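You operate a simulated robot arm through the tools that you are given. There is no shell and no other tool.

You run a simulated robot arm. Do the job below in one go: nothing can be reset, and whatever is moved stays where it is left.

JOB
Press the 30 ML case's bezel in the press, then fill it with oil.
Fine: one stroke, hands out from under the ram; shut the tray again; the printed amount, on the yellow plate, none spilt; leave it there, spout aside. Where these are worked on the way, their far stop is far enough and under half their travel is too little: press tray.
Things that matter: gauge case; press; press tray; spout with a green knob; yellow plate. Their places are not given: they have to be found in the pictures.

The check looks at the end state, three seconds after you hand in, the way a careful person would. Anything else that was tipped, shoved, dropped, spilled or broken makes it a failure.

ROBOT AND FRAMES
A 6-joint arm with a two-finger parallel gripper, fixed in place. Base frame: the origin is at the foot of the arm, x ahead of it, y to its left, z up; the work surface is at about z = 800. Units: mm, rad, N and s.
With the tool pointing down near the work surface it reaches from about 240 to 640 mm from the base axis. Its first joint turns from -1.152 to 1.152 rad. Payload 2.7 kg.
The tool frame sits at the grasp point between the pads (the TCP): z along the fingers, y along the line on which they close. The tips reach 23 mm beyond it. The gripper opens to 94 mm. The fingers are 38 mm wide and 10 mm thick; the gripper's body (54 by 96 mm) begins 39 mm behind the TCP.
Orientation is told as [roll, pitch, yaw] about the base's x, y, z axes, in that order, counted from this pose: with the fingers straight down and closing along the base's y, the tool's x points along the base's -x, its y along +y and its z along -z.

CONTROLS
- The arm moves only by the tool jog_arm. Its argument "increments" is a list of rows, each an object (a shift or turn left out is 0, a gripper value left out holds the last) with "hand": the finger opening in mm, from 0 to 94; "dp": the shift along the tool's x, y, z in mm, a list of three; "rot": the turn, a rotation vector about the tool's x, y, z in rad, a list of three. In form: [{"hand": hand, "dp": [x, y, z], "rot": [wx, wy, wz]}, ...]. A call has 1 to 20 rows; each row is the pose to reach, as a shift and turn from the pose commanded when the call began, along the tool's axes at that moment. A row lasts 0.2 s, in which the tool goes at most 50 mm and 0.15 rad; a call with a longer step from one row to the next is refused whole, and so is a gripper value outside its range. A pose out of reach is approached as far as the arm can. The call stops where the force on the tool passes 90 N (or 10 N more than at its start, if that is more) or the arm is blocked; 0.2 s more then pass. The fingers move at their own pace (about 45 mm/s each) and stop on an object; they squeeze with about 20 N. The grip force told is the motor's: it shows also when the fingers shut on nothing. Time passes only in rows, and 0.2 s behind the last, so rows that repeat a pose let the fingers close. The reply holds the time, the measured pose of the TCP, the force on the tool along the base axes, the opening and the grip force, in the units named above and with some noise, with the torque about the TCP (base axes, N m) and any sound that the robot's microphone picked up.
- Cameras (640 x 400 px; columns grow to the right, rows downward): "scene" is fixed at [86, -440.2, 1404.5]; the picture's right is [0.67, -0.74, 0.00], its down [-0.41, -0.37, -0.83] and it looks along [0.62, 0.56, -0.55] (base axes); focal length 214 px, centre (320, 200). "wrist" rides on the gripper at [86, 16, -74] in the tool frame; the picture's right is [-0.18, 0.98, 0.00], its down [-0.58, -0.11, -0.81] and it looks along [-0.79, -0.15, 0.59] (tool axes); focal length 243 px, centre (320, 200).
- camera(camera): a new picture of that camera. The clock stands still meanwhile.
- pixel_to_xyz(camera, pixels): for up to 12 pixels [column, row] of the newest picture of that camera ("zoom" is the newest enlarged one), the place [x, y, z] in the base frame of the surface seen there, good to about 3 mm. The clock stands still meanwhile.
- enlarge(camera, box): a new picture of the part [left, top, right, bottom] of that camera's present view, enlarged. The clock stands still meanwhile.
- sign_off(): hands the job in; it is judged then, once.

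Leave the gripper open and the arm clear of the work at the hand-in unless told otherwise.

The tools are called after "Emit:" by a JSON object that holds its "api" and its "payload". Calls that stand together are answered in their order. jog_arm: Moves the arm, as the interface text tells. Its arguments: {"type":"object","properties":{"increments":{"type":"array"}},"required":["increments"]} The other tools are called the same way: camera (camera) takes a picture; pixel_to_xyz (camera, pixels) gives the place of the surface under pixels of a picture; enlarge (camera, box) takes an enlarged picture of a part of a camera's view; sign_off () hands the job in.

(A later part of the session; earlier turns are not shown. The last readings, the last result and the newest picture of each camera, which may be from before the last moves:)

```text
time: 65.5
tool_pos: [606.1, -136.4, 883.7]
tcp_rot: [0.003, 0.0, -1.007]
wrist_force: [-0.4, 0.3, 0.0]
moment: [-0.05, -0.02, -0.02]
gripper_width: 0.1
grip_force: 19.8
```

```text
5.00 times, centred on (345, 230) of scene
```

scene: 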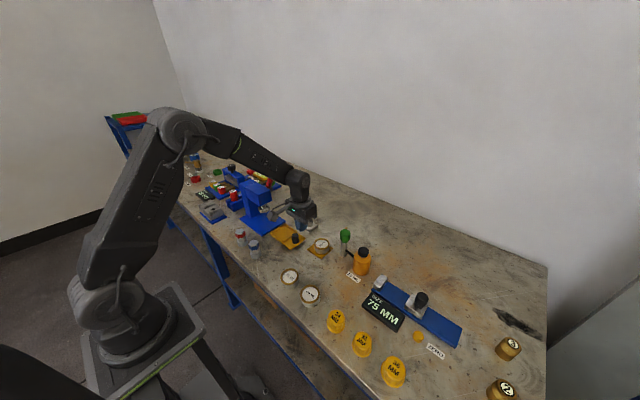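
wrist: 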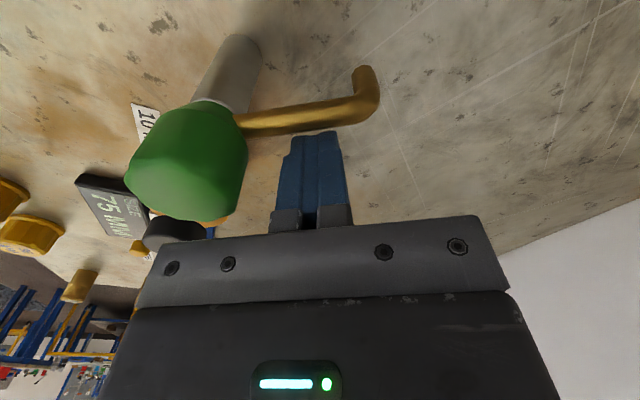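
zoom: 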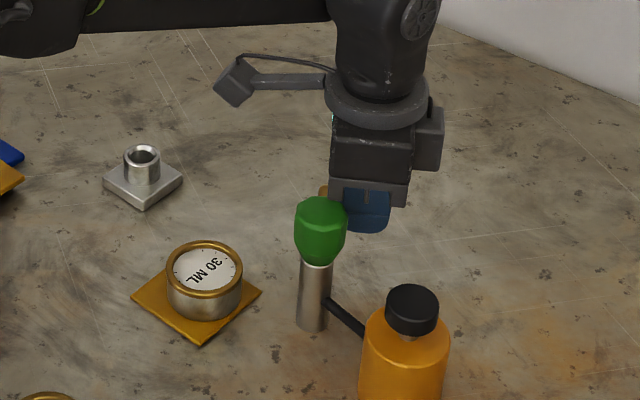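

The fingers sit beside the tube. I'll push the tube round counter-clockwise about the post, turning the hand with it, about 41° first.

Emit:
{"api": "jog_arm", "payload": {"increments": [{"dp": [4, 0, 0]}, {"dp": [7.5, 0, 0]}, {"dp": [12.7, 2.6, 0], "rot": [0, 0, -0.12]}, {"dp": [18.2, 4.5, 0], "rot": [0, 0, -0.24]}, {"dp": [23.8, 5.8, 0], "rot": [0, 0, -0.36]}, {"dp": [29.6, 6.3, 0], "rot": [0, 0, -0.48]}, {"dp": [35.4, 6.2, 0], "rot": [0, 0, -0.6]}, {"dp": [41.2, 5.4, 0], "rot": [0, 0, -0.72]}]}}

Emit:
{"api": "camera", "payload": {"camera": "wrist"}}

Emit:
{"api": "enlarge", "payload": {"camera": "scene", "box": [300, 190, 390, 270]}}

```text
time: 67.3
tool_pos: [587.9, -99.3, 883.4]
tcp_rot: [0.001, -0.003, -0.285]
wrist_force: [0.0, -0.3, -0.3]
moment: [-0.02, 0.01, 0.03]
gripper_width: 0.0
grip_force: 19.8
```

```text
taken
```

wrist: 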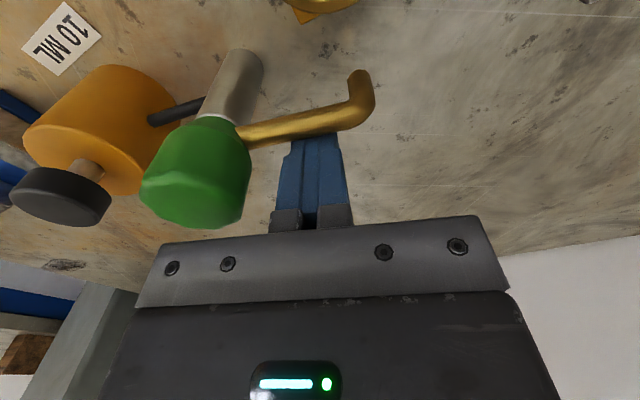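

```text
5.00 times, centred on (345, 230) of scene
```

zoom: 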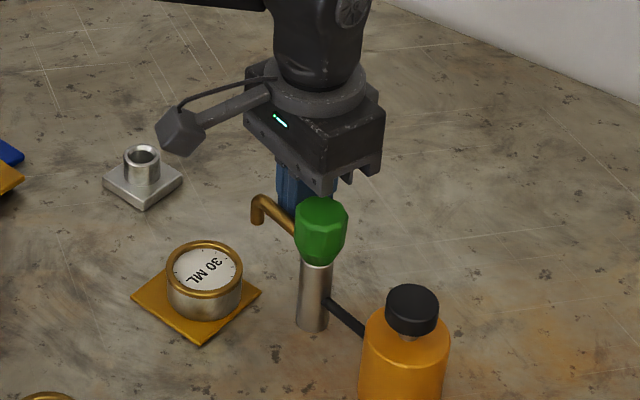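

The spout swings easily with the push. I'll measure its current direction.

Emit:
{"api": "pixel_to_xyz", "payload": {"camera": "wrist", "pixels": [[260, 133], [290, 126], [320, 118], [350, 112], [365, 95], [360, 76], [225, 100]]}}

Emit:
{"api": "pixel_to_xyz", "payload": {"camera": "zoom", "pixels": [[260, 205], [256, 222], [275, 212], [205, 270], [168, 270], [240, 270], [205, 243], [205, 298]]}}

```text
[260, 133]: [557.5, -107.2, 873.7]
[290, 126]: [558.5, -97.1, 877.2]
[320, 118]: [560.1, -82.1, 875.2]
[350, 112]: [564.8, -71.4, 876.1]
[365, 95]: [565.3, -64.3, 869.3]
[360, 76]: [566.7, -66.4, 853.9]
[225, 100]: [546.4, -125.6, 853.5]
```

```text
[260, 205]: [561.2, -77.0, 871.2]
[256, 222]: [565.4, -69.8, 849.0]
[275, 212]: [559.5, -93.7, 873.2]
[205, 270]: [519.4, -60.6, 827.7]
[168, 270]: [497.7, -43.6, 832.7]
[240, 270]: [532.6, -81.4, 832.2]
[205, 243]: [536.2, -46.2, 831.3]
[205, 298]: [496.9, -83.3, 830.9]
```

The tube points at about 78°, the outlet radius is about 68 mm, and the case centre is at about (517, -62), direction 117°. I'll push on slowly another 34°.

Emit:
{"api": "jog_arm", "payload": {"increments": [{"dp": [2.2, 1.1, 0], "rot": [0, 0, -0.05]}, {"dp": [4.4, 2.2, 0], "rot": [0, 0, -0.1]}, {"dp": [6.6, 3.1, 0], "rot": [0, 0, -0.15]}, {"dp": [8.9, 3.9, 0], "rot": [0, 0, -0.2]}, {"dp": [11.3, 4.6, 0], "rot": [0, 0, -0.25]}, {"dp": [13.6, 5.2, 0], "rot": [0, 0, -0.3]}, {"dp": [16, 5.6, 0], "rot": [0, 0, -0.35]}, {"dp": [18.4, 6, 0], "rot": [0, 0, -0.4]}, {"dp": [20.9, 6.2, 0], "rot": [0, 0, -0.45]}, {"dp": [23.3, 6.3, 0], "rot": [0, 0, -0.5]}, {"dp": [25.7, 6.2, 0], "rot": [0, 0, -0.55]}, {"dp": [28.2, 6.1, 0], "rot": [0, 0, -0.6]}]}}

Emit:
{"api": "camera", "payload": {"camera": "wrist"}}

Emit:
{"api": "enlarge", "payload": {"camera": "scene", "box": [300, 200, 370, 270]}}

```text
time: 69.9
tool_pos: [563.1, -84.2, 883.7]
tcp_rot: [0.003, -0.003, 0.314]
wrist_force: [0.6, -0.6, -0.5]
moment: [-0.01, -0.01, -0.01]
gripper_width: 0.3
grip_force: 20.3
```

```text
taken
```

wrist: 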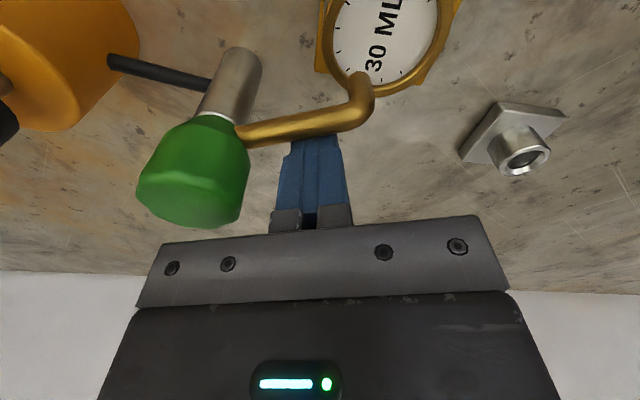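

```text
5.71 times, centred on (335, 235) of scene
```

zoom: 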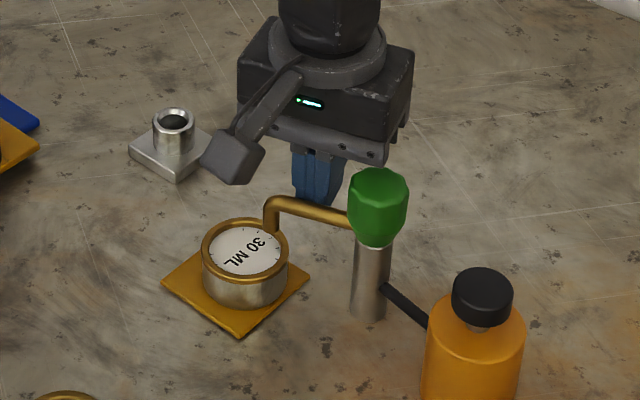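

The outlet is at the rim of the case. I'll measure how far it still has to go.

Emit:
{"api": "pixel_to_xyz", "payload": {"camera": "wrist", "pixels": [[260, 133], [290, 127], [320, 119], [350, 112], [365, 95], [360, 80], [235, 85]]}}

Emit:
{"api": "pixel_to_xyz", "payload": {"camera": "zoom", "pixels": [[270, 205], [269, 230], [300, 205], [245, 250], [204, 245], [286, 245], [245, 222], [245, 280]]}}

```text
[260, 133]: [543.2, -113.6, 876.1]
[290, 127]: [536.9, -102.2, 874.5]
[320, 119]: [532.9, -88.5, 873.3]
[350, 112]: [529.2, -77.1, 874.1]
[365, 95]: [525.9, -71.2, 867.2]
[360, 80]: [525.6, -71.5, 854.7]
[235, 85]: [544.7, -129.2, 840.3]
```

```text
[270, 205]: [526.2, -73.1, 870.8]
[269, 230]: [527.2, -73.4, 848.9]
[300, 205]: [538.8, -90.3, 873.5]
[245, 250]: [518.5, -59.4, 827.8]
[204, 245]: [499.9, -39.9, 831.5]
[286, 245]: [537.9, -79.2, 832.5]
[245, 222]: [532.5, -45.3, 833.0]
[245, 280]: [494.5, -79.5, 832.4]
```

The outlet is at about (530, -71), direction 110.5°. It needs about 6.5° more to be nearest the case centre, so I'll nudge it slowly.

Emit:
{"api": "jog_arm", "payload": {"increments": [{"dp": [1.4, 0.7, 0], "rot": [0, 0, -0.03]}, {"dp": [2.8, 1.3, 0], "rot": [0, 0, -0.06]}, {"dp": [4.1, 1.9, 0], "rot": [0, 0, -0.09]}, {"dp": [5.5, 2.4, 0], "rot": [0, 0, -0.12]}]}}

Emit:
{"api": "camera", "payload": {"camera": "wrist"}}

Emit:
{"api": "enlarge", "payload": {"camera": "scene", "box": [310, 215, 360, 260]}}

Emit:
{"api": "pixel_to_xyz", "payload": {"camera": "wrist", "pixels": [[290, 127], [320, 119], [350, 112], [365, 95], [360, 80]]}}

```text
time: 70.9
tool_pos: [556.9, -83.7, 884.8]
tcp_rot: [0.0, -0.004, 0.436]
wrist_force: [1.1, -0.4, -0.9]
moment: [-0.02, -0.04, 0.02]
gripper_width: 0.0
grip_force: 20.1
```

```text
taken
```

wrist: 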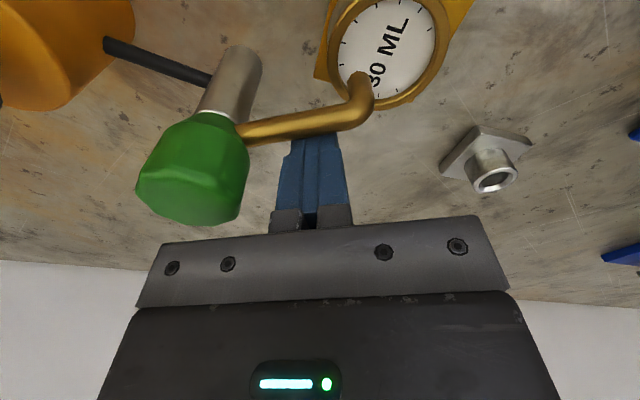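

```text
8.89 times, centred on (335, 238) of scene
```

zoom: 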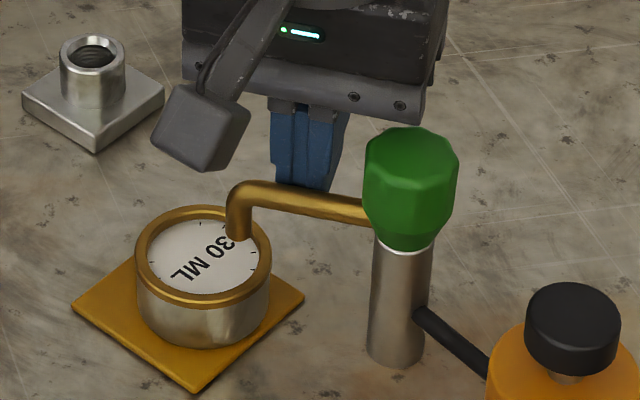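

```text
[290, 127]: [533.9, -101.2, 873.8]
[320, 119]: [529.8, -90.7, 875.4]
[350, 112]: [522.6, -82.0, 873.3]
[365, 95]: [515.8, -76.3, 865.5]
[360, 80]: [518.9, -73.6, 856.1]
```

The outlet sits over the face but about 15 mm off the case centre. I'd like it better centred, so I'll back the fingers away and go round to the far side of the case at (470, -18). From there I can nudge the case a few mm toward the spout, still on the plate.

Emit:
{"api": "jog_arm", "payload": {"increments": [{"dp": [-5, 0, 0]}, {"dp": [-12, 0, 0]}, {"dp": [-12, 0, -35]}, {"dp": [-12, 0, -75]}, {"dp": [5, 20, -75], "rot": [0, 0, 0.14]}, {"dp": [20, 40, -75], "rot": [0, 0, 0.28]}, {"dp": [35, 60, -75], "rot": [0, 0, 0.42]}, {"dp": [45, 80, -75], "rot": [0, 0, 0.56]}, {"dp": [51, 96, -75], "rot": [0, 0, 0.7]}, {"dp": [51, 96, -75], "rot": [0, 0, 0.84]}, {"dp": [51, 96, -75], "rot": [0, 0, 0.98]}, {"dp": [51, 96, -75], "rot": [0, 0, 1.1]}, {"dp": [51, 96, -75], "rot": [0, 0, 1.169]}, {"dp": [51, 96, -75], "rot": [0, 0, 1.169]}]}}

Emit:
{"api": "camera", "payload": {"camera": "wrist"}}

Emit:
{"api": "enlarge", "payload": {"camera": "scene", "box": [310, 215, 360, 260]}}

```text
time: 73.9
tool_pos: [471.1, -19.1, 958.6]
tcp_rot: [0.002, -0.001, -0.736]
wrist_force: [-0.6, 0.5, 0.0]
moment: [-0.05, -0.02, -0.02]
gripper_width: 0.0
grip_force: 19.8
```

```text
taken
```

wrist: 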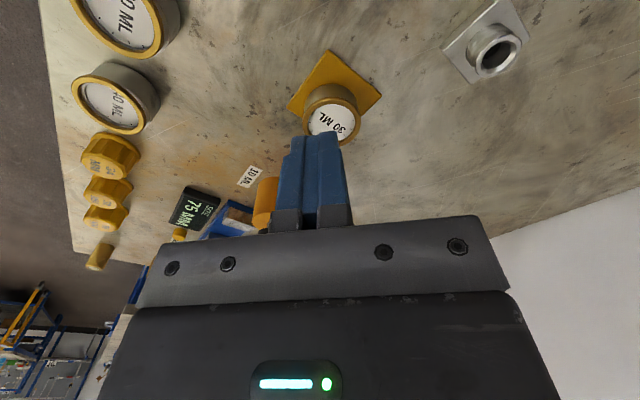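

```text
8.89 times, centred on (335, 238) of scene
```

zoom: 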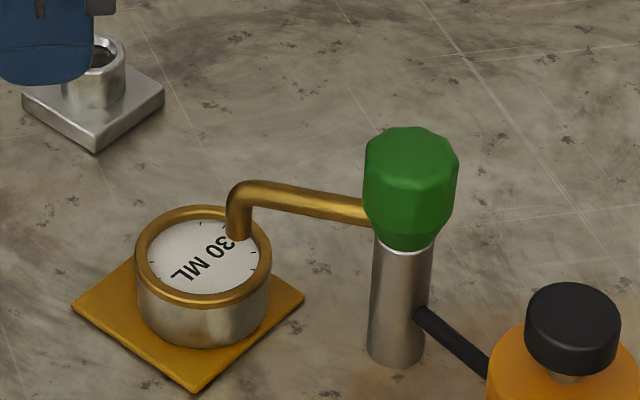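

I'll measure the case, plate and outlet from these clear views.

Emit:
{"api": "pixel_to_xyz", "payload": {"camera": "zoom", "pixels": [[203, 257], [137, 255], [270, 255], [203, 210], [203, 303], [75, 302], [195, 388], [303, 297], [238, 230], [238, 205], [300, 205], [200, 340]]}}

Emit:
{"api": "pixel_to_xyz", "payload": {"camera": "wrist", "pixels": [[290, 103], [330, 52], [380, 97], [331, 92], [307, 112], [356, 112], [331, 112], [335, 83]]}}

```text
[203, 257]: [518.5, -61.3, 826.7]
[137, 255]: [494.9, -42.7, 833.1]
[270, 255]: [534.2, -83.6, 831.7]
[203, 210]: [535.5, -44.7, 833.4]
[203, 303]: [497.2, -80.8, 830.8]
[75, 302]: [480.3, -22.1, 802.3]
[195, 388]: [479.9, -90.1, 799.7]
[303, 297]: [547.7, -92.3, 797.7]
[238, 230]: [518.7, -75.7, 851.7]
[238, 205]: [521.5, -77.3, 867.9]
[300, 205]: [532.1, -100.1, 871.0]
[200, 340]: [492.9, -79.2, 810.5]
```

```text
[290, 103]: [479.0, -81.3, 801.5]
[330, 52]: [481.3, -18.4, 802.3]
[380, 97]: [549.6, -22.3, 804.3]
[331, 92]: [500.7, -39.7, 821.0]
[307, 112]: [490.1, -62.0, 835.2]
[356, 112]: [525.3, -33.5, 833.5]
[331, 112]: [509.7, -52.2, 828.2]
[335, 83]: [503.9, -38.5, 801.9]
```

The case centre is about (515.5, -62.5) and the outlet about (522, -73). I'll lower closed fingers beside the case's far side, tips at z 812, about 6–7 mm away from it, ready to nudge it about 5 mm.

Emit:
{"api": "jog_arm", "payload": {"increments": [{"dp": [-8.2, -10.7, 10], "rot": [0, 0, -0.145]}, {"dp": [-8.2, -10.7, 50], "rot": [0, 0, -0.145]}, {"dp": [-8.2, -10.7, 85], "rot": [0, 0, -0.145]}, {"dp": [-8.2, -10.7, 110], "rot": [0, 0, -0.145]}, {"dp": [-8.2, -10.7, 123], "rot": [0, 0, -0.145]}, {"dp": [-8.2, -10.7, 123], "rot": [0, 0, -0.145]}]}}

Emit:
{"api": "camera", "payload": {"camera": "wrist"}}

Emit:
{"api": "enlarge", "payload": {"camera": "scene", "box": [300, 205, 360, 265]}}

```text
time: 75.3
tool_pos: [470.6, -32.3, 835.5]
tcp_rot: [0.004, -0.001, -0.59]
wrist_force: [0.3, 0.3, -0.1]
moment: [0.01, 0.01, -0.03]
gripper_width: 0.0
grip_force: 20.3
```

```text
taken
```

wrist: 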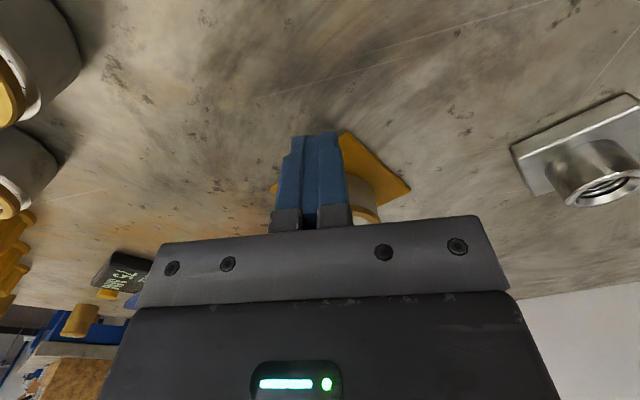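

```text
6.67 times, centred on (330, 235) of scene
```

zoom: 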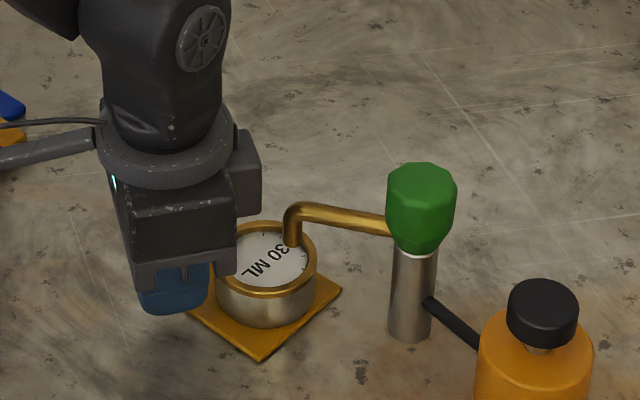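

The fingers are lined up with the case. I'll raise 6 mm so the gripper's front box clears the tube, then push slowly 10 mm and check.

Emit:
{"api": "jog_arm", "payload": {"increments": [{"dp": [0, 0, -6]}, {"dp": [-3, 0, -6]}, {"dp": [-5, 0, -6]}, {"dp": [-6.5, 0, -6]}, {"dp": [-7.5, 0, -6]}, {"dp": [-8.5, 0, -6]}, {"dp": [-9.5, 0, -6]}]}}

Emit:
{"api": "enlarge", "payload": {"camera": "scene", "box": [310, 215, 360, 260]}}

```text
time: 76.9
tool_pos: [477.6, -38.8, 842.0]
tcp_rot: [0.002, 0.0, -0.59]
wrist_force: [-1.0, 0.3, 1.1]
moment: [0.0, 0.05, 0.0]
gripper_width: 0.0
grip_force: 19.9
```

```text
8.89 times, centred on (335, 238) of scene
```

zoom: 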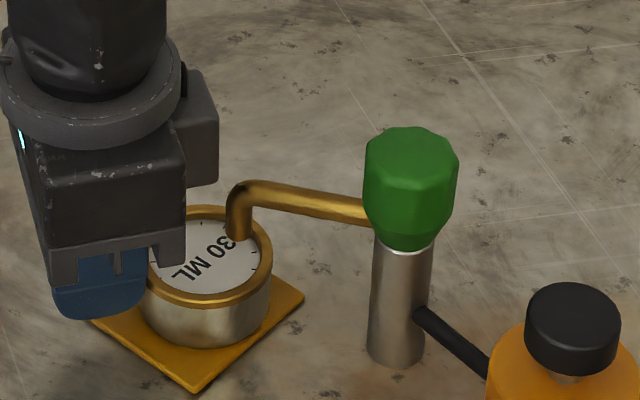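

It's just touching: the case edge moved from 270 to 272 and the plate is unmoved. I'll push 4.5 mm more in small steps.

Emit:
{"api": "jog_arm", "payload": {"increments": [{"dp": [-1, 0, 0]}, {"dp": [-2, 0, 0]}, {"dp": [-3, 0, 0]}, {"dp": [-4, 0, 0]}, {"dp": [-4.5, 0, 0]}]}}

Emit:
{"api": "enlarge", "payload": {"camera": "scene", "box": [310, 215, 360, 260]}}

```text
time: 78.1
tool_pos: [480.5, -39.8, 841.5]
tcp_rot: [0.002, 0.001, -0.591]
wrist_force: [-0.3, -0.7, 0.0]
moment: [0.0, -0.01, -0.02]
gripper_width: 0.0
grip_force: 19.7
```

```text
8.89 times, centred on (335, 238) of scene
```

zoom: 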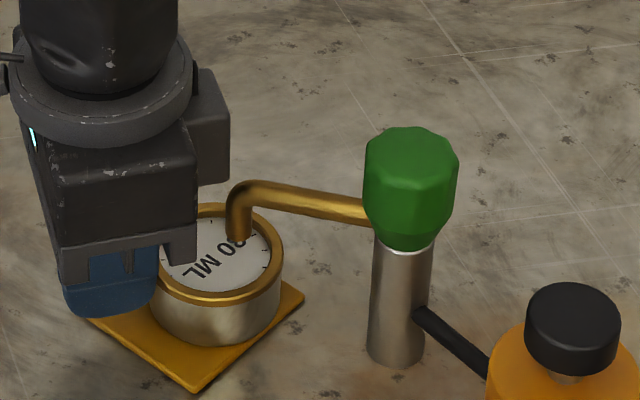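

The case slid about 4 mm and the plate stayed put. I'll back the fingers away, lift, and re-measure the outlet against the case.

Emit:
{"api": "jog_arm", "payload": {"increments": [{"dp": [4, 0, 0]}, {"dp": [12, 0, 0]}, {"dp": [18, 0, -30]}, {"dp": [25, 0, -75]}, {"dp": [40, 0, -120]}, {"dp": [40, 0, -120]}]}}

Emit:
{"api": "enlarge", "payload": {"camera": "scene", "box": [310, 215, 360, 260]}}

Emit:
{"api": "pixel_to_xyz", "payload": {"camera": "zoom", "pixels": [[150, 252], [281, 252], [216, 206], [216, 300], [165, 225], [265, 285], [170, 285], [238, 230], [233, 225], [244, 232], [75, 302], [195, 388]]}}

Emit:
{"api": "camera", "payload": {"camera": "wrist"}}

```text
time: 79.5
tool_pos: [446.1, -20.0, 963.0]
tcp_rot: [0.003, -0.002, -0.589]
wrist_force: [-0.3, 0.1, -0.7]
moment: [0.01, 0.02, -0.02]
gripper_width: 0.1
grip_force: 20.2
```

```text
8.89 times, centred on (335, 238) of scene
```

zoom: 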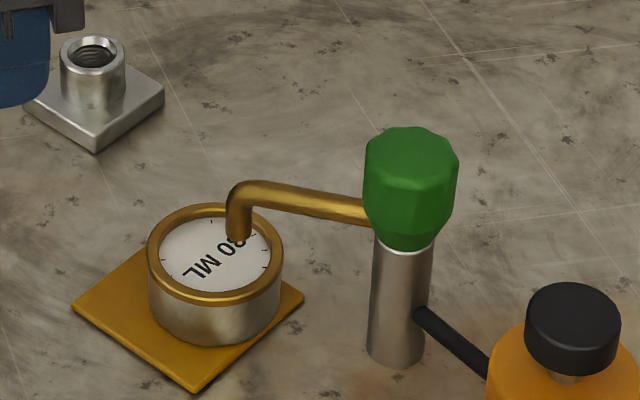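

```text
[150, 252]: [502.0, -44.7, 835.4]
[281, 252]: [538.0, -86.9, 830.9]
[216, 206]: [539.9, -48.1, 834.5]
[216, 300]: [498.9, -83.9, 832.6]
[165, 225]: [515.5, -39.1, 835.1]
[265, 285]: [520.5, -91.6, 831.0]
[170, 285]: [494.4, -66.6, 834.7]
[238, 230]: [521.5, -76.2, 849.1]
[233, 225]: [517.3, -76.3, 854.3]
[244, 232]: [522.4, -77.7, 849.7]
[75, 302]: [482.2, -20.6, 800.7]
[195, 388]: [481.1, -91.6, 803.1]
```

```text
taken
```

wrist: 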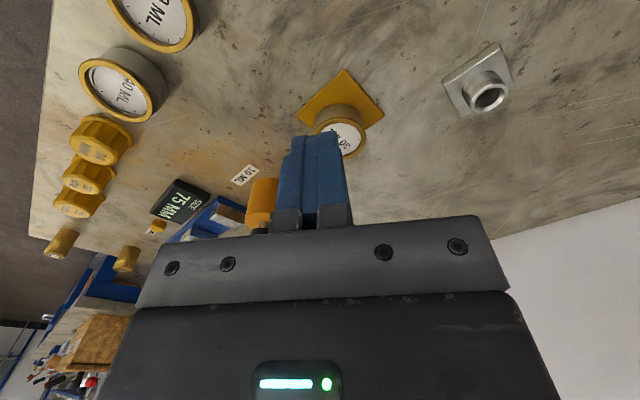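

The outlet is now at about (524, -73.5), with the case centre at (519.7, -66), so it is within 9 mm and well inside the bezel. Next I'll move closed fingers above the green knob (554.5, -131.5), turning the hand to yaw 0.

Emit:
{"api": "jog_arm", "payload": {"increments": [{"dp": [-30, -6, 0], "rot": [0, 0, -0.12]}, {"dp": [-65, -14, 0], "rot": [0, 0, -0.24]}, {"dp": [-100, -21, 0], "rot": [0, 0, -0.36]}, {"dp": [-130, -28, 0], "rot": [0, 0, -0.48]}, {"dp": [-152.4, -32.8, 0], "rot": [0, 0, -0.59]}, {"dp": [-152.4, -32.8, 0], "rot": [0, 0, -0.59]}]}}

Emit:
{"api": "camera", "payload": {"camera": "wrist"}}

Emit:
{"api": "enlarge", "payload": {"camera": "scene", "box": [300, 190, 390, 270]}}

```text
time: 80.9
tool_pos: [556.6, -129.5, 963.4]
tcp_rot: [0.001, 0.001, 0.002]
wrist_force: [1.0, -0.1, -0.5]
moment: [-0.01, 0.01, 0.02]
gripper_width: 0.0
grip_force: 19.3
```

```text
taken
```

wrist: 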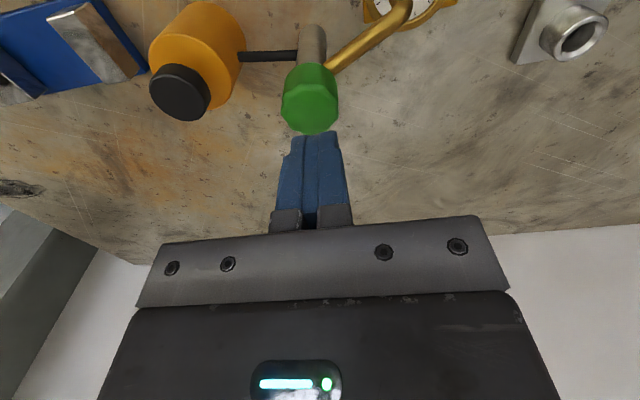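

```text
5.00 times, centred on (345, 230) of scene
```

zoom: 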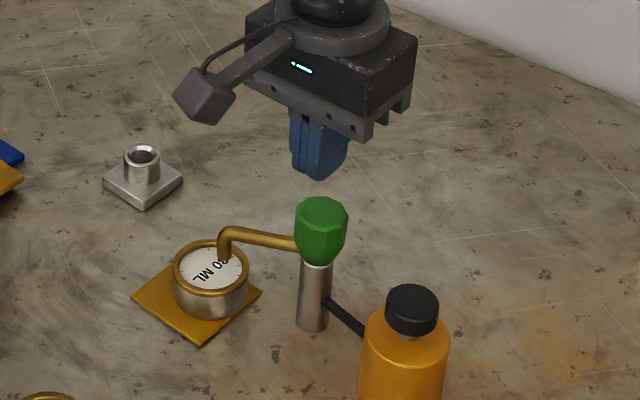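

I'll check the knob's centre from here.

Emit:
{"api": "pixel_to_xyz", "payload": {"camera": "wrist", "pixels": [[310, 105], [284, 105], [337, 105], [310, 85], [310, 130], [308, 66]]}}

Emit:
{"api": "enlarge", "payload": {"camera": "wrist", "box": [240, 0, 440, 140]}}

```text
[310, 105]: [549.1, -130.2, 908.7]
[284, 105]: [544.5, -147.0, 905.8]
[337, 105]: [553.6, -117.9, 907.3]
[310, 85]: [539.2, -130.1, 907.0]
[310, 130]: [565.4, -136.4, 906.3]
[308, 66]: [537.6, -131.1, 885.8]
```

```text
2.86 times, centred on (340, 70) of wrist
```

zoom: 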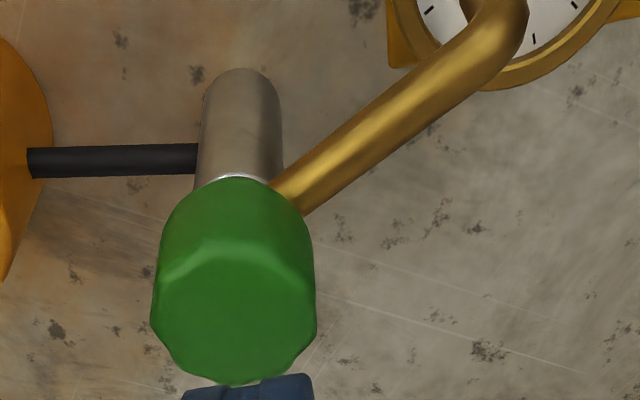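

The knob top centre is about (554, -132.5, 907.5). I'll align and lower until the tips are about 3 mm above it.

Emit:
{"api": "jog_arm", "payload": {"increments": [{"dp": [2.5, -3, 8]}, {"dp": [2.5, -3, 18]}, {"dp": [2.5, -3, 26]}, {"dp": [2.5, -3, 29.5]}, {"dp": [2.5, -3, 29.5]}]}}

Emit:
{"api": "camera", "payload": {"camera": "wrist"}}

Emit:
{"api": "enlarge", "payload": {"camera": "scene", "box": [310, 200, 370, 260]}}

```text
time: 82.1
tool_pos: [554.2, -132.7, 932.0]
tcp_rot: [0.003, -0.001, 0.001]
wrist_force: [0.5, -1.5, -0.2]
moment: [0.01, -0.02, -0.03]
gripper_width: 0.0
grip_force: 20.1
```

```text
taken
```

wrist: 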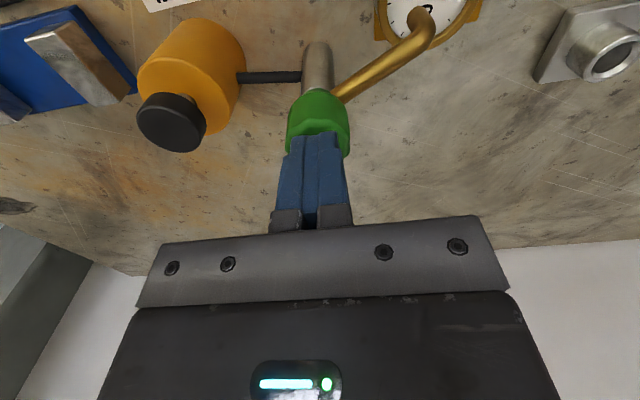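

```text
6.67 times, centred on (340, 230) of scene
```

zoom: 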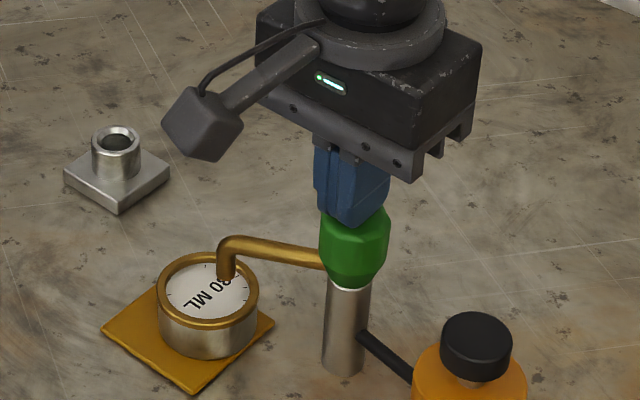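

The tips are just above the knob and the outlet is over the case. I'll press down slowly, up to 12 mm, watching force, sound and pictures.

Emit:
{"api": "jog_arm", "payload": {"increments": [{"dp": [0, 0, 2]}, {"dp": [0, 0, 4]}, {"dp": [0, 0, 6]}, {"dp": [0, 0, 8]}, {"dp": [0, 0, 10]}, {"dp": [0, 0, 12]}]}}

Emit:
{"api": "enlarge", "payload": {"camera": "scene", "box": [310, 200, 370, 260]}}

Emit:
{"api": "camera", "payload": {"camera": "wrist"}}

```text
time: 83.5
tool_pos: [555.3, -134.7, 930.9]
tcp_rot: [-0.002, -0.016, 0.0]
wrist_force: [-25.4, 9.5, 66.7]
moment: [0.13, 0.62, 0.01]
gripper_width: 0.3
grip_force: 20.0
```

```text
6.67 times, centred on (340, 230) of scene
```

zoom: 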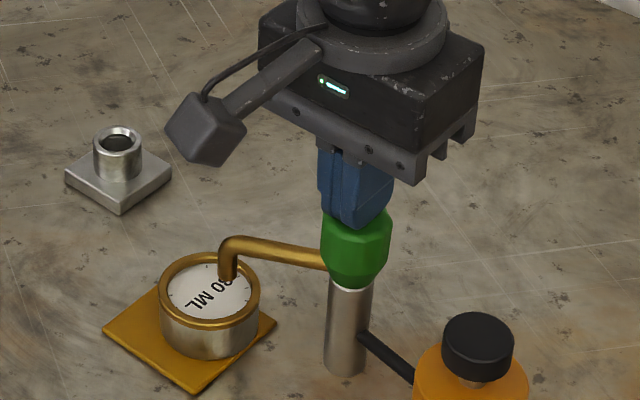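

```text
taken
```

wrist: 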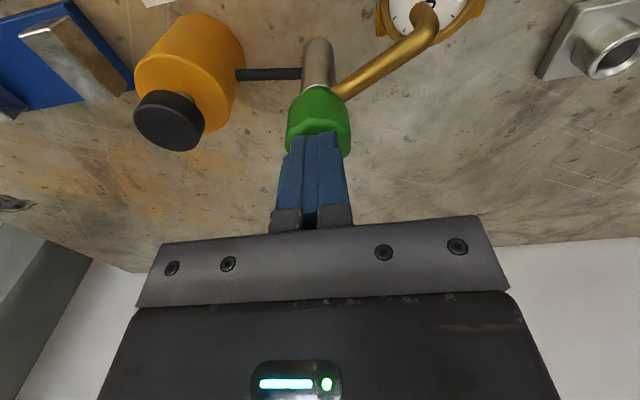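

The knob doesn't move down even at 67 N, so it isn't a push knob. I'll lift off and look closely at the knob's shape to see how it's worked, perhaps by turning.

Emit:
{"api": "jog_arm", "payload": {"increments": [{"dp": [0, 0, 2]}, {"dp": [0, 0, -10]}, {"dp": [0, 0, -20]}, {"dp": [0, 0, -45]}, {"dp": [30, 0, -75]}, {"dp": [60, 0, -95], "hand": 94}, {"dp": [60, 0, -95]}, {"dp": [60, 0, -95]}, {"dp": [60, 0, -95]}]}}

Emit:
{"api": "camera", "payload": {"camera": "wrist"}}

Emit:
{"api": "enlarge", "payload": {"camera": "scene", "box": [325, 222, 360, 260]}}

```text
time: 85.5
tool_pos: [493.9, -132.8, 1015.6]
tcp_rot: [0.002, -0.001, -0.001]
wrist_force: [-0.5, 0.0, 0.0]
moment: [-0.01, 0.01, 0.0]
gripper_width: 86.8
grip_force: 0.0
```

```text
taken
```

wrist: 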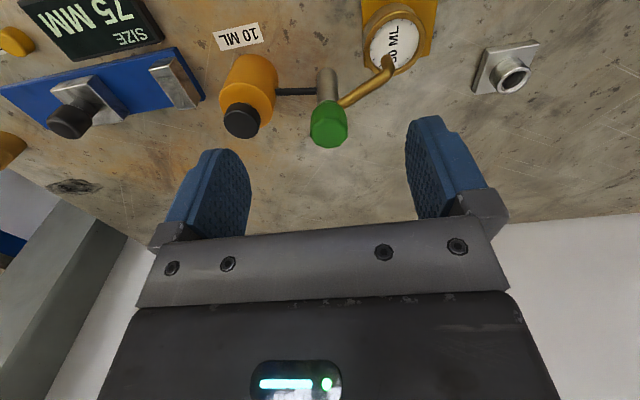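

```text
10.53 times, centred on (342, 241) of scene
```

zoom: 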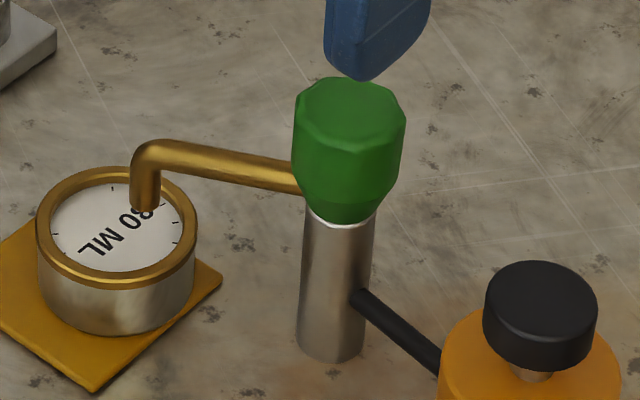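

I'll zoom tighter on the knob in both views.

Emit:
{"api": "enlarge", "payload": {"camera": "wrist", "box": [295, 60, 365, 155]}}

Emit:
{"api": "enlarge", "payload": {"camera": "scene", "box": [335, 225, 355, 248]}}

Emit:
{"api": "enlarge", "payload": {"camera": "scene", "box": [340, 240, 380, 290]}}

```text
4.21 times, centred on (330, 108) of wrist
```

zoom: 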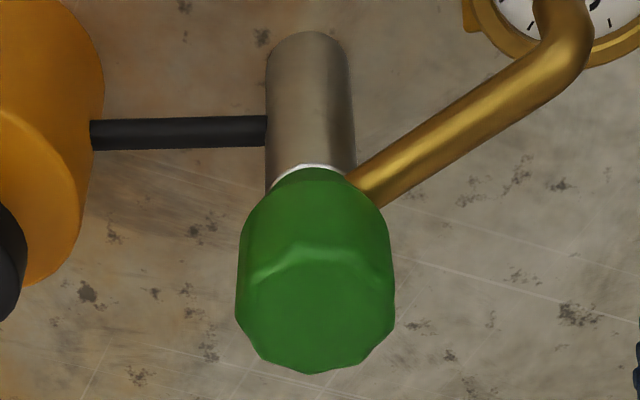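

```text
16.00 times, centred on (345, 236) of scene
```

zoom: 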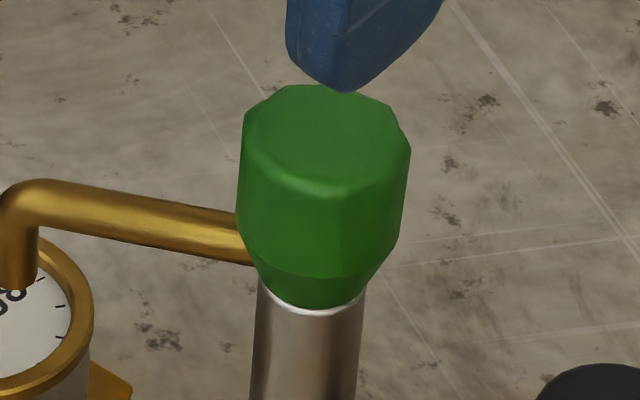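

```text
8.00 times, centred on (360, 265) of scene
```

zoom: 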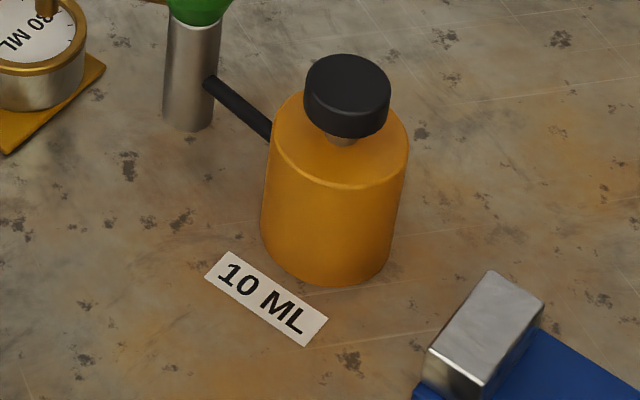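

The bottle's black cap sits on a thin metal stem, like a push pump, and a hose leads to the spout. So the "10 ML" label is per push of that cap, and the green knob is only the spout's handle. I'll measure the cap.

Emit:
{"api": "pixel_to_xyz", "payload": {"camera": "wrist", "pixels": [[241, 122], [226, 120], [257, 120], [241, 108], [241, 136], [249, 80], [249, 70]]}}

Emit:
{"api": "enlarge", "payload": {"camera": "wrist", "box": [205, 40, 295, 150]}}

Emit:
{"api": "pixel_to_xyz", "payload": {"camera": "scene", "pixels": [[363, 250], [358, 250], [368, 250], [363, 247], [363, 254], [363, 265]]}}

```text
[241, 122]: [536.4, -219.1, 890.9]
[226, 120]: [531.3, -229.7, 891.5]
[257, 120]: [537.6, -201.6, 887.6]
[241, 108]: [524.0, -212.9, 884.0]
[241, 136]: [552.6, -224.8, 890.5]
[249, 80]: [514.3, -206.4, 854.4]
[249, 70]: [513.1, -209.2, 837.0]
```

```text
3.64 times, centred on (250, 95) of wrist
```

zoom: 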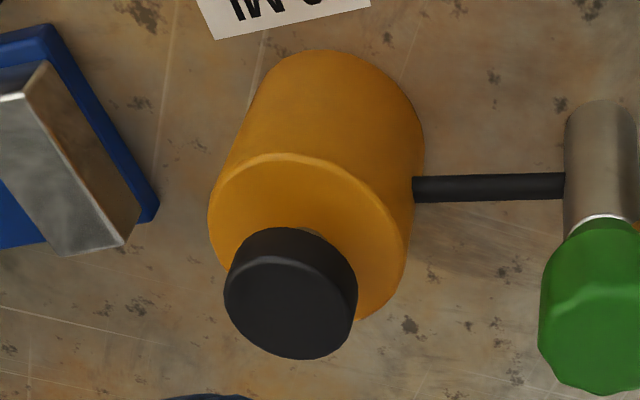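

```text
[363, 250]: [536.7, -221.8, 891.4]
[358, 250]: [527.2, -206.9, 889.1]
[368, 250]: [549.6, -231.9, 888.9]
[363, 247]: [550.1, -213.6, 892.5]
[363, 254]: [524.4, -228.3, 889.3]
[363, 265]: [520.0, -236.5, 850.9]
```

The pump cap centre is at about (537.5, -218), top z≈891. I'll close the fingers and move above it.

Emit:
{"api": "jog_arm", "payload": {"increments": [{"hand": 0, "dp": [-10, -20, 0]}, {"dp": [-22, -45, 5]}, {"dp": [-35, -70, 15]}, {"dp": [-43.6, -85, 30]}, {"dp": [-43.6, -85, 60]}, {"dp": [-43.6, -85, 75]}, {"dp": [-43.6, -85, 75]}]}}

Emit:
{"api": "camera", "payload": {"camera": "wrist"}}

Emit:
{"api": "enlarge", "payload": {"camera": "scene", "box": [310, 200, 390, 280]}}

```text
time: 87.1
tool_pos: [536.5, -216.5, 940.2]
tcp_rot: [0.003, -0.002, 0.0]
wrist_force: [0.6, -0.6, -0.1]
moment: [0.02, -0.04, 0.01]
gripper_width: 0.1
grip_force: 20.0
```

```text
taken
```

wrist: 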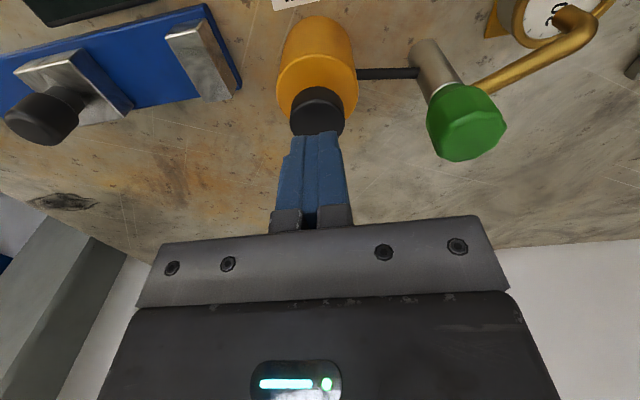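

```text
5.00 times, centred on (350, 240) of scene
```

zoom: 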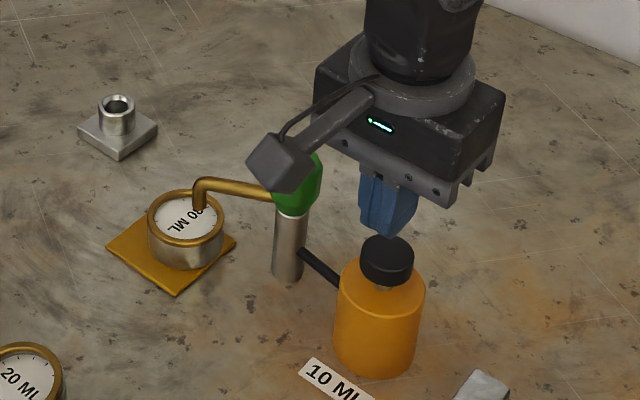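

I'm above the cap. I'll press slowly: down to contact, then up to about 14 mm of stroke, watching force and sound.

Emit:
{"api": "jog_arm", "payload": {"increments": [{"dp": [0, 0, 12]}, {"dp": [0, 0, 22]}, {"dp": [0, 0, 25]}, {"dp": [0, 0, 28]}, {"dp": [0, 0, 31]}, {"dp": [0, 0, 34]}, {"dp": [0, 0, 37]}, {"dp": [0, 0, 40]}]}}

Emit:
{"api": "enlarge", "payload": {"camera": "scene", "box": [310, 200, 390, 280]}}

```text
time: 88.9
tool_pos: [538.2, -219.8, 902.4]
tcp_rot: [0.001, -0.003, 0.001]
wrist_force: [-3.5, 0.7, 11.4]
moment: [0.03, 0.08, 0.0]
gripper_width: 0.0
grip_force: 19.5
heard: click
```

```text
5.00 times, centred on (350, 240) of scene
```

zoom: 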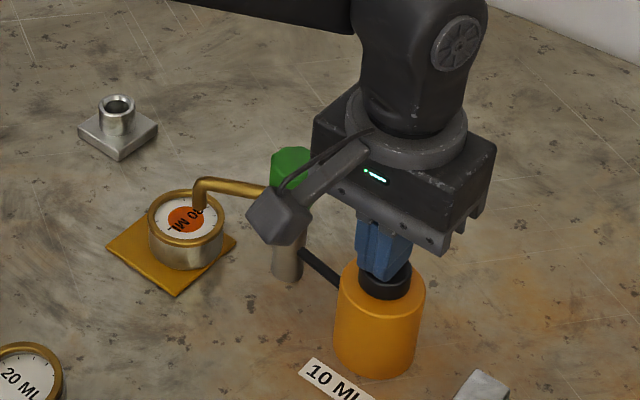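

There was a click, and an orange oil disc has appeared in the case: the first 10 ML. I'll release by lifting fully and check the cap returns.

Emit:
{"api": "jog_arm", "payload": {"increments": [{"dp": [0, 0, -5]}, {"dp": [0, 0, -10]}, {"dp": [0, 0, -15]}, {"dp": [0, 0, -20]}, {"dp": [0, 0, -25]}, {"dp": [0, 0, -25]}, {"dp": [0, 0, -25]}]}}

Emit:
{"api": "enlarge", "payload": {"camera": "scene", "box": [310, 200, 390, 280]}}

Emit:
{"api": "enlarge", "payload": {"camera": "scene", "box": [310, 225, 350, 260]}}

```text
time: 90.5
tool_pos: [536.7, -218.8, 925.8]
tcp_rot: [0.001, -0.002, -0.001]
wrist_force: [-0.2, -0.3, -0.1]
moment: [-0.01, -0.01, 0.01]
gripper_width: 0.0
grip_force: 19.5
```

```text
5.00 times, centred on (350, 240) of scene
```

zoom: 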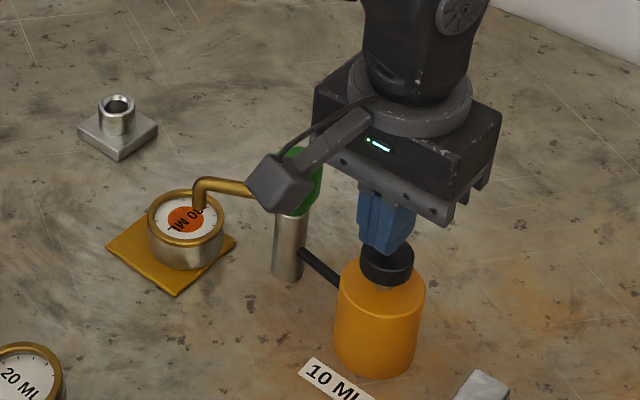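

```text
11.43 times, centred on (330, 242) of scene
```

zoom: 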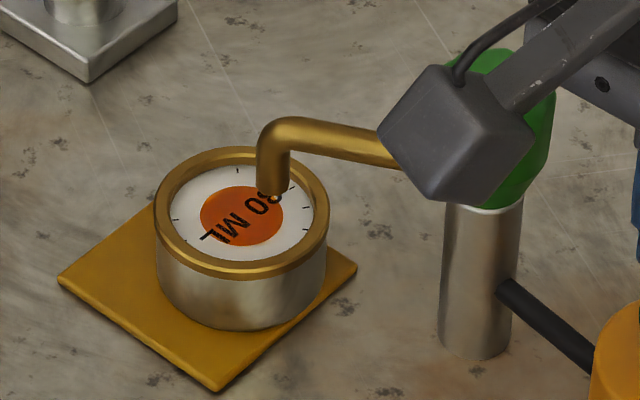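

The cap is back up and one dose is in, none spilt. Second press, same stroke.

Emit:
{"api": "jog_arm", "payload": {"increments": [{"dp": [0, 0, 4]}, {"dp": [0, 0, 8]}, {"dp": [0, 0, 11]}, {"dp": [0, 0, 14]}, {"dp": [0, 0, 17]}, {"dp": [0, 0, 20]}, {"dp": [0, 0, 23]}, {"dp": [0, 0, 25]}]}}

Emit:
{"api": "enlarge", "payload": {"camera": "scene", "box": [310, 225, 350, 260]}}

```text
time: 92.3
tool_pos: [536.4, -218.1, 901.8]
tcp_rot: [0.001, -0.006, 0.0]
wrist_force: [-4.2, 1.9, 16.9]
moment: [0.0, 0.06, -0.08]
gripper_width: 0.0
grip_force: 20.3
heard: click
```

```text
11.43 times, centred on (330, 242) of scene
```

zoom: 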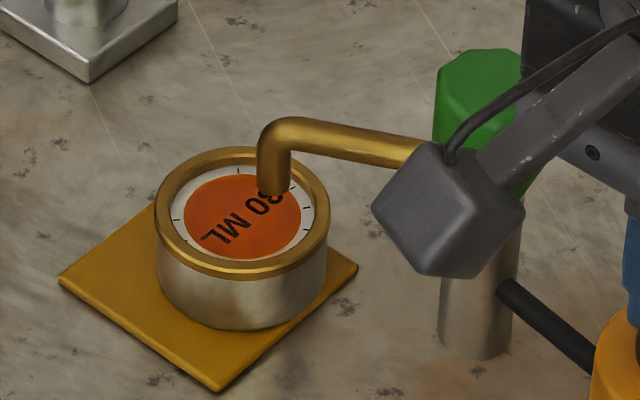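

Second click, and the oil disc has grown. I'll release fully again.

Emit:
{"api": "jog_arm", "payload": {"increments": [{"dp": [0, 0, -5]}, {"dp": [0, 0, -10]}, {"dp": [0, 0, -15]}, {"dp": [0, 0, -20]}, {"dp": [0, 0, -25]}, {"dp": [0, 0, -25]}, {"dp": [0, 0, -25]}]}}

Emit:
{"api": "enlarge", "payload": {"camera": "scene", "box": [310, 200, 390, 280]}}

```text
time: 93.9
tool_pos: [535.9, -218.7, 925.7]
tcp_rot: [0.003, -0.002, 0.0]
wrist_force: [0.2, 0.0, 0.2]
moment: [0.01, 0.0, 0.02]
gripper_width: 0.0
grip_force: 20.3
```

```text
5.00 times, centred on (350, 240) of scene
```

zoom: 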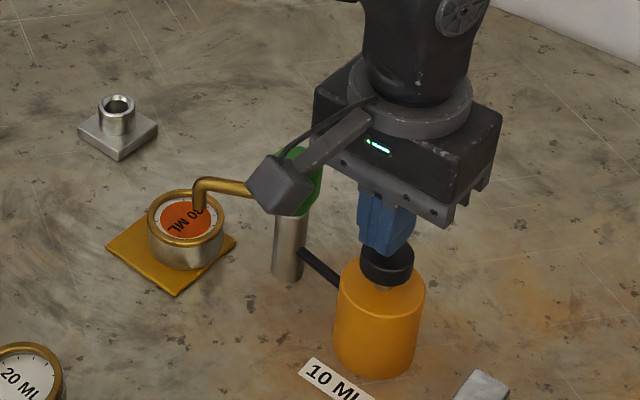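

Third and last press.

Emit:
{"api": "jog_arm", "payload": {"increments": [{"dp": [0, 0, 4]}, {"dp": [0, 0, 8]}, {"dp": [0, 0, 11]}, {"dp": [0, 0, 14]}, {"dp": [0, 0, 17]}, {"dp": [0, 0, 20]}, {"dp": [0, 0, 23]}, {"dp": [0, 0, 25]}]}}

Emit:
{"api": "enlarge", "payload": {"camera": "scene", "box": [310, 225, 350, 260]}}

```text
time: 95.7
tool_pos: [537.3, -217.9, 900.9]
tcp_rot: [0.001, -0.005, -0.001]
wrist_force: [-5.9, -0.5, 16.3]
moment: [-0.05, 0.08, 0.03]
gripper_width: 0.0
grip_force: 20.0
heard: click
```

```text
11.43 times, centred on (330, 242) of scene
```

zoom: 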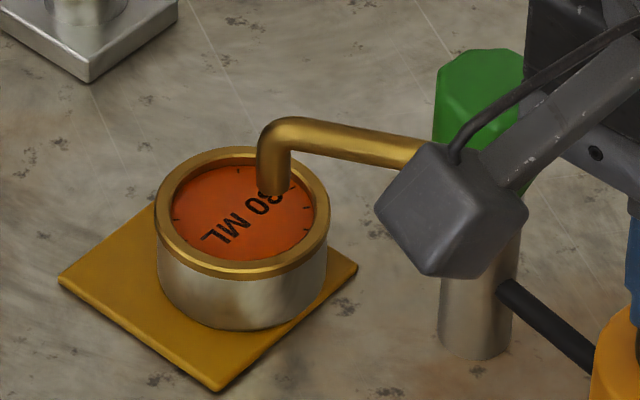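

Third click, and the case is filled to the bezel with nothing spilt: 30 ML. I'll lift off the cap and move, up high, to the case side of the tube at (509, -110), turning to yaw 26°.

Emit:
{"api": "jog_arm", "payload": {"increments": [{"dp": [0, 0, -6]}, {"dp": [0, 0, -13]}, {"dp": [0, 0, -25]}, {"dp": [0, 0, -45]}, {"dp": [0, 0, -62]}, {"dp": [7, 27, -62], "rot": [0, 0, -0.12]}, {"dp": [14, 54, -62], "rot": [0, 0, -0.24]}, {"dp": [21, 81, -62], "rot": [0, 0, -0.36]}, {"dp": [28, 108, -62], "rot": [0, 0, -0.45]}, {"dp": [28, 108, -62], "rot": [0, 0, -0.45]}, {"dp": [28, 108, -62], "rot": [0, 0, -0.45]}, {"dp": [28, 108, -62], "rot": [0, 0, -0.45]}]}}

Emit:
{"api": "camera", "payload": {"camera": "wrist"}}

Emit:
{"api": "enlarge", "payload": {"camera": "scene", "box": [300, 200, 390, 280]}}

```text
time: 98.3
tool_pos: [507.1, -111.6, 962.5]
tcp_rot: [0.0, -0.002, 0.451]
wrist_force: [0.6, 0.0, 0.2]
moment: [-0.01, 0.0, 0.04]
gripper_width: 0.0
grip_force: 20.1
```

```text
taken
```

wrist: 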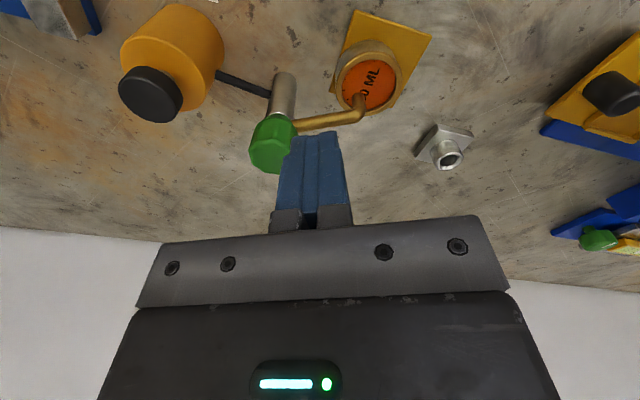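

```text
5.00 times, centred on (345, 240) of scene
```

zoom: 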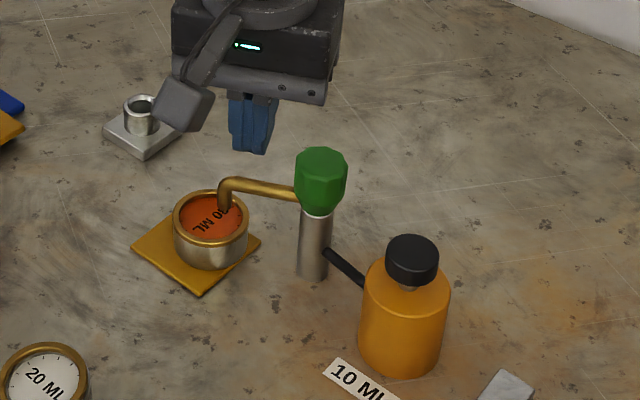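

There's about 9 mm clearance to the tube. I'll lower beside it to z≈884; the case top at 834 is well below the tips.

Emit:
{"api": "jog_arm", "payload": {"increments": [{"dp": [0, 0, 20]}, {"dp": [0, 0, 45]}, {"dp": [0, 0, 65]}, {"dp": [0, 0, 78]}, {"dp": [0, 0, 78]}, {"dp": [0, 0, 78]}]}}

Emit:
{"api": "camera", "payload": {"camera": "wrist"}}

Emit:
{"api": "enlarge", "payload": {"camera": "scene", "box": [310, 210, 370, 265]}}

```text
time: 99.7
tool_pos: [509.0, -110.6, 885.0]
tcp_rot: [0.0, -0.001, 0.448]
wrist_force: [1.1, 0.6, 0.4]
moment: [0.02, 0.02, 0.01]
gripper_width: 0.0
grip_force: 20.3
```

```text
taken
```

wrist: 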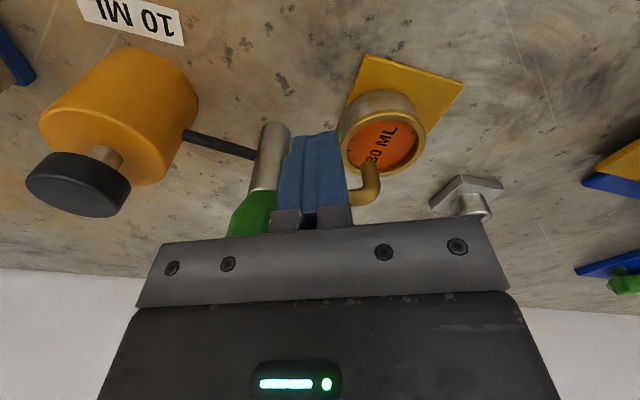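

```text
7.27 times, centred on (340, 238) of scene
```

zoom: 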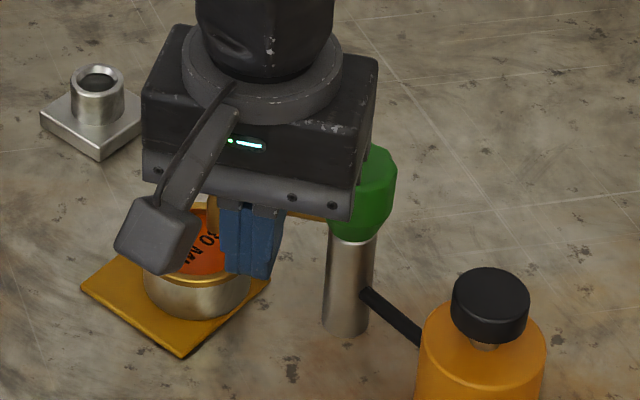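

I'll sweep the tube clockwise back toward its original aside position, turning the hand with it.

Emit:
{"api": "jog_arm", "payload": {"increments": [{"dp": [-3.6, 0, 0]}, {"dp": [-7.3, 0, 0]}, {"dp": [-11.5, 2.2, 0], "rot": [0, 0, 0.1]}, {"dp": [-15.9, 4, 0], "rot": [0, 0, 0.2]}, {"dp": [-20.5, 5.3, 0], "rot": [0, 0, 0.3]}, {"dp": [-25.2, 6.1, 0], "rot": [0, 0, 0.4]}, {"dp": [-29.9, 6.5, 0], "rot": [0, 0, 0.5]}, {"dp": [-34.6, 6.4, 0], "rot": [0, 0, 0.6]}, {"dp": [-39.4, 5.8, 0], "rot": [0, 0, 0.7]}]}}

Emit:
{"api": "camera", "payload": {"camera": "wrist"}}

Emit:
{"api": "enlarge", "payload": {"camera": "scene", "box": [300, 200, 380, 270]}}

```text
time: 101.7
tool_pos: [541.8, -88.5, 884.6]
tcp_rot: [0.002, 0.001, -0.253]
wrist_force: [-0.7, 0.0, -0.5]
moment: [-0.02, 0.03, -0.03]
gripper_width: 0.0
grip_force: 20.8
```

```text
taken
```

wrist: 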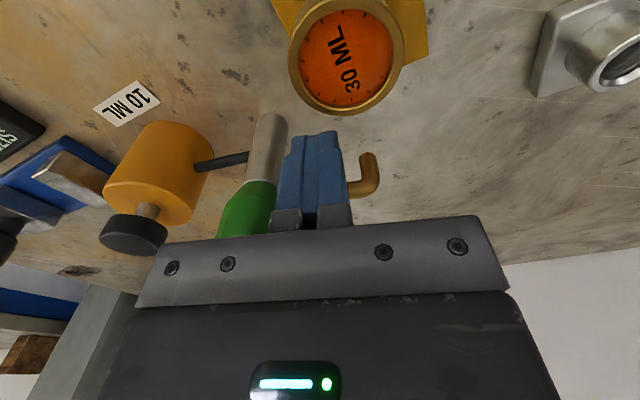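

```text
5.71 times, centred on (340, 235) of scene
```

zoom: 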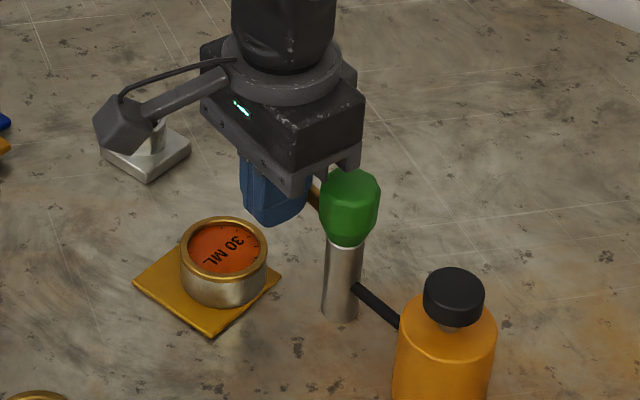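

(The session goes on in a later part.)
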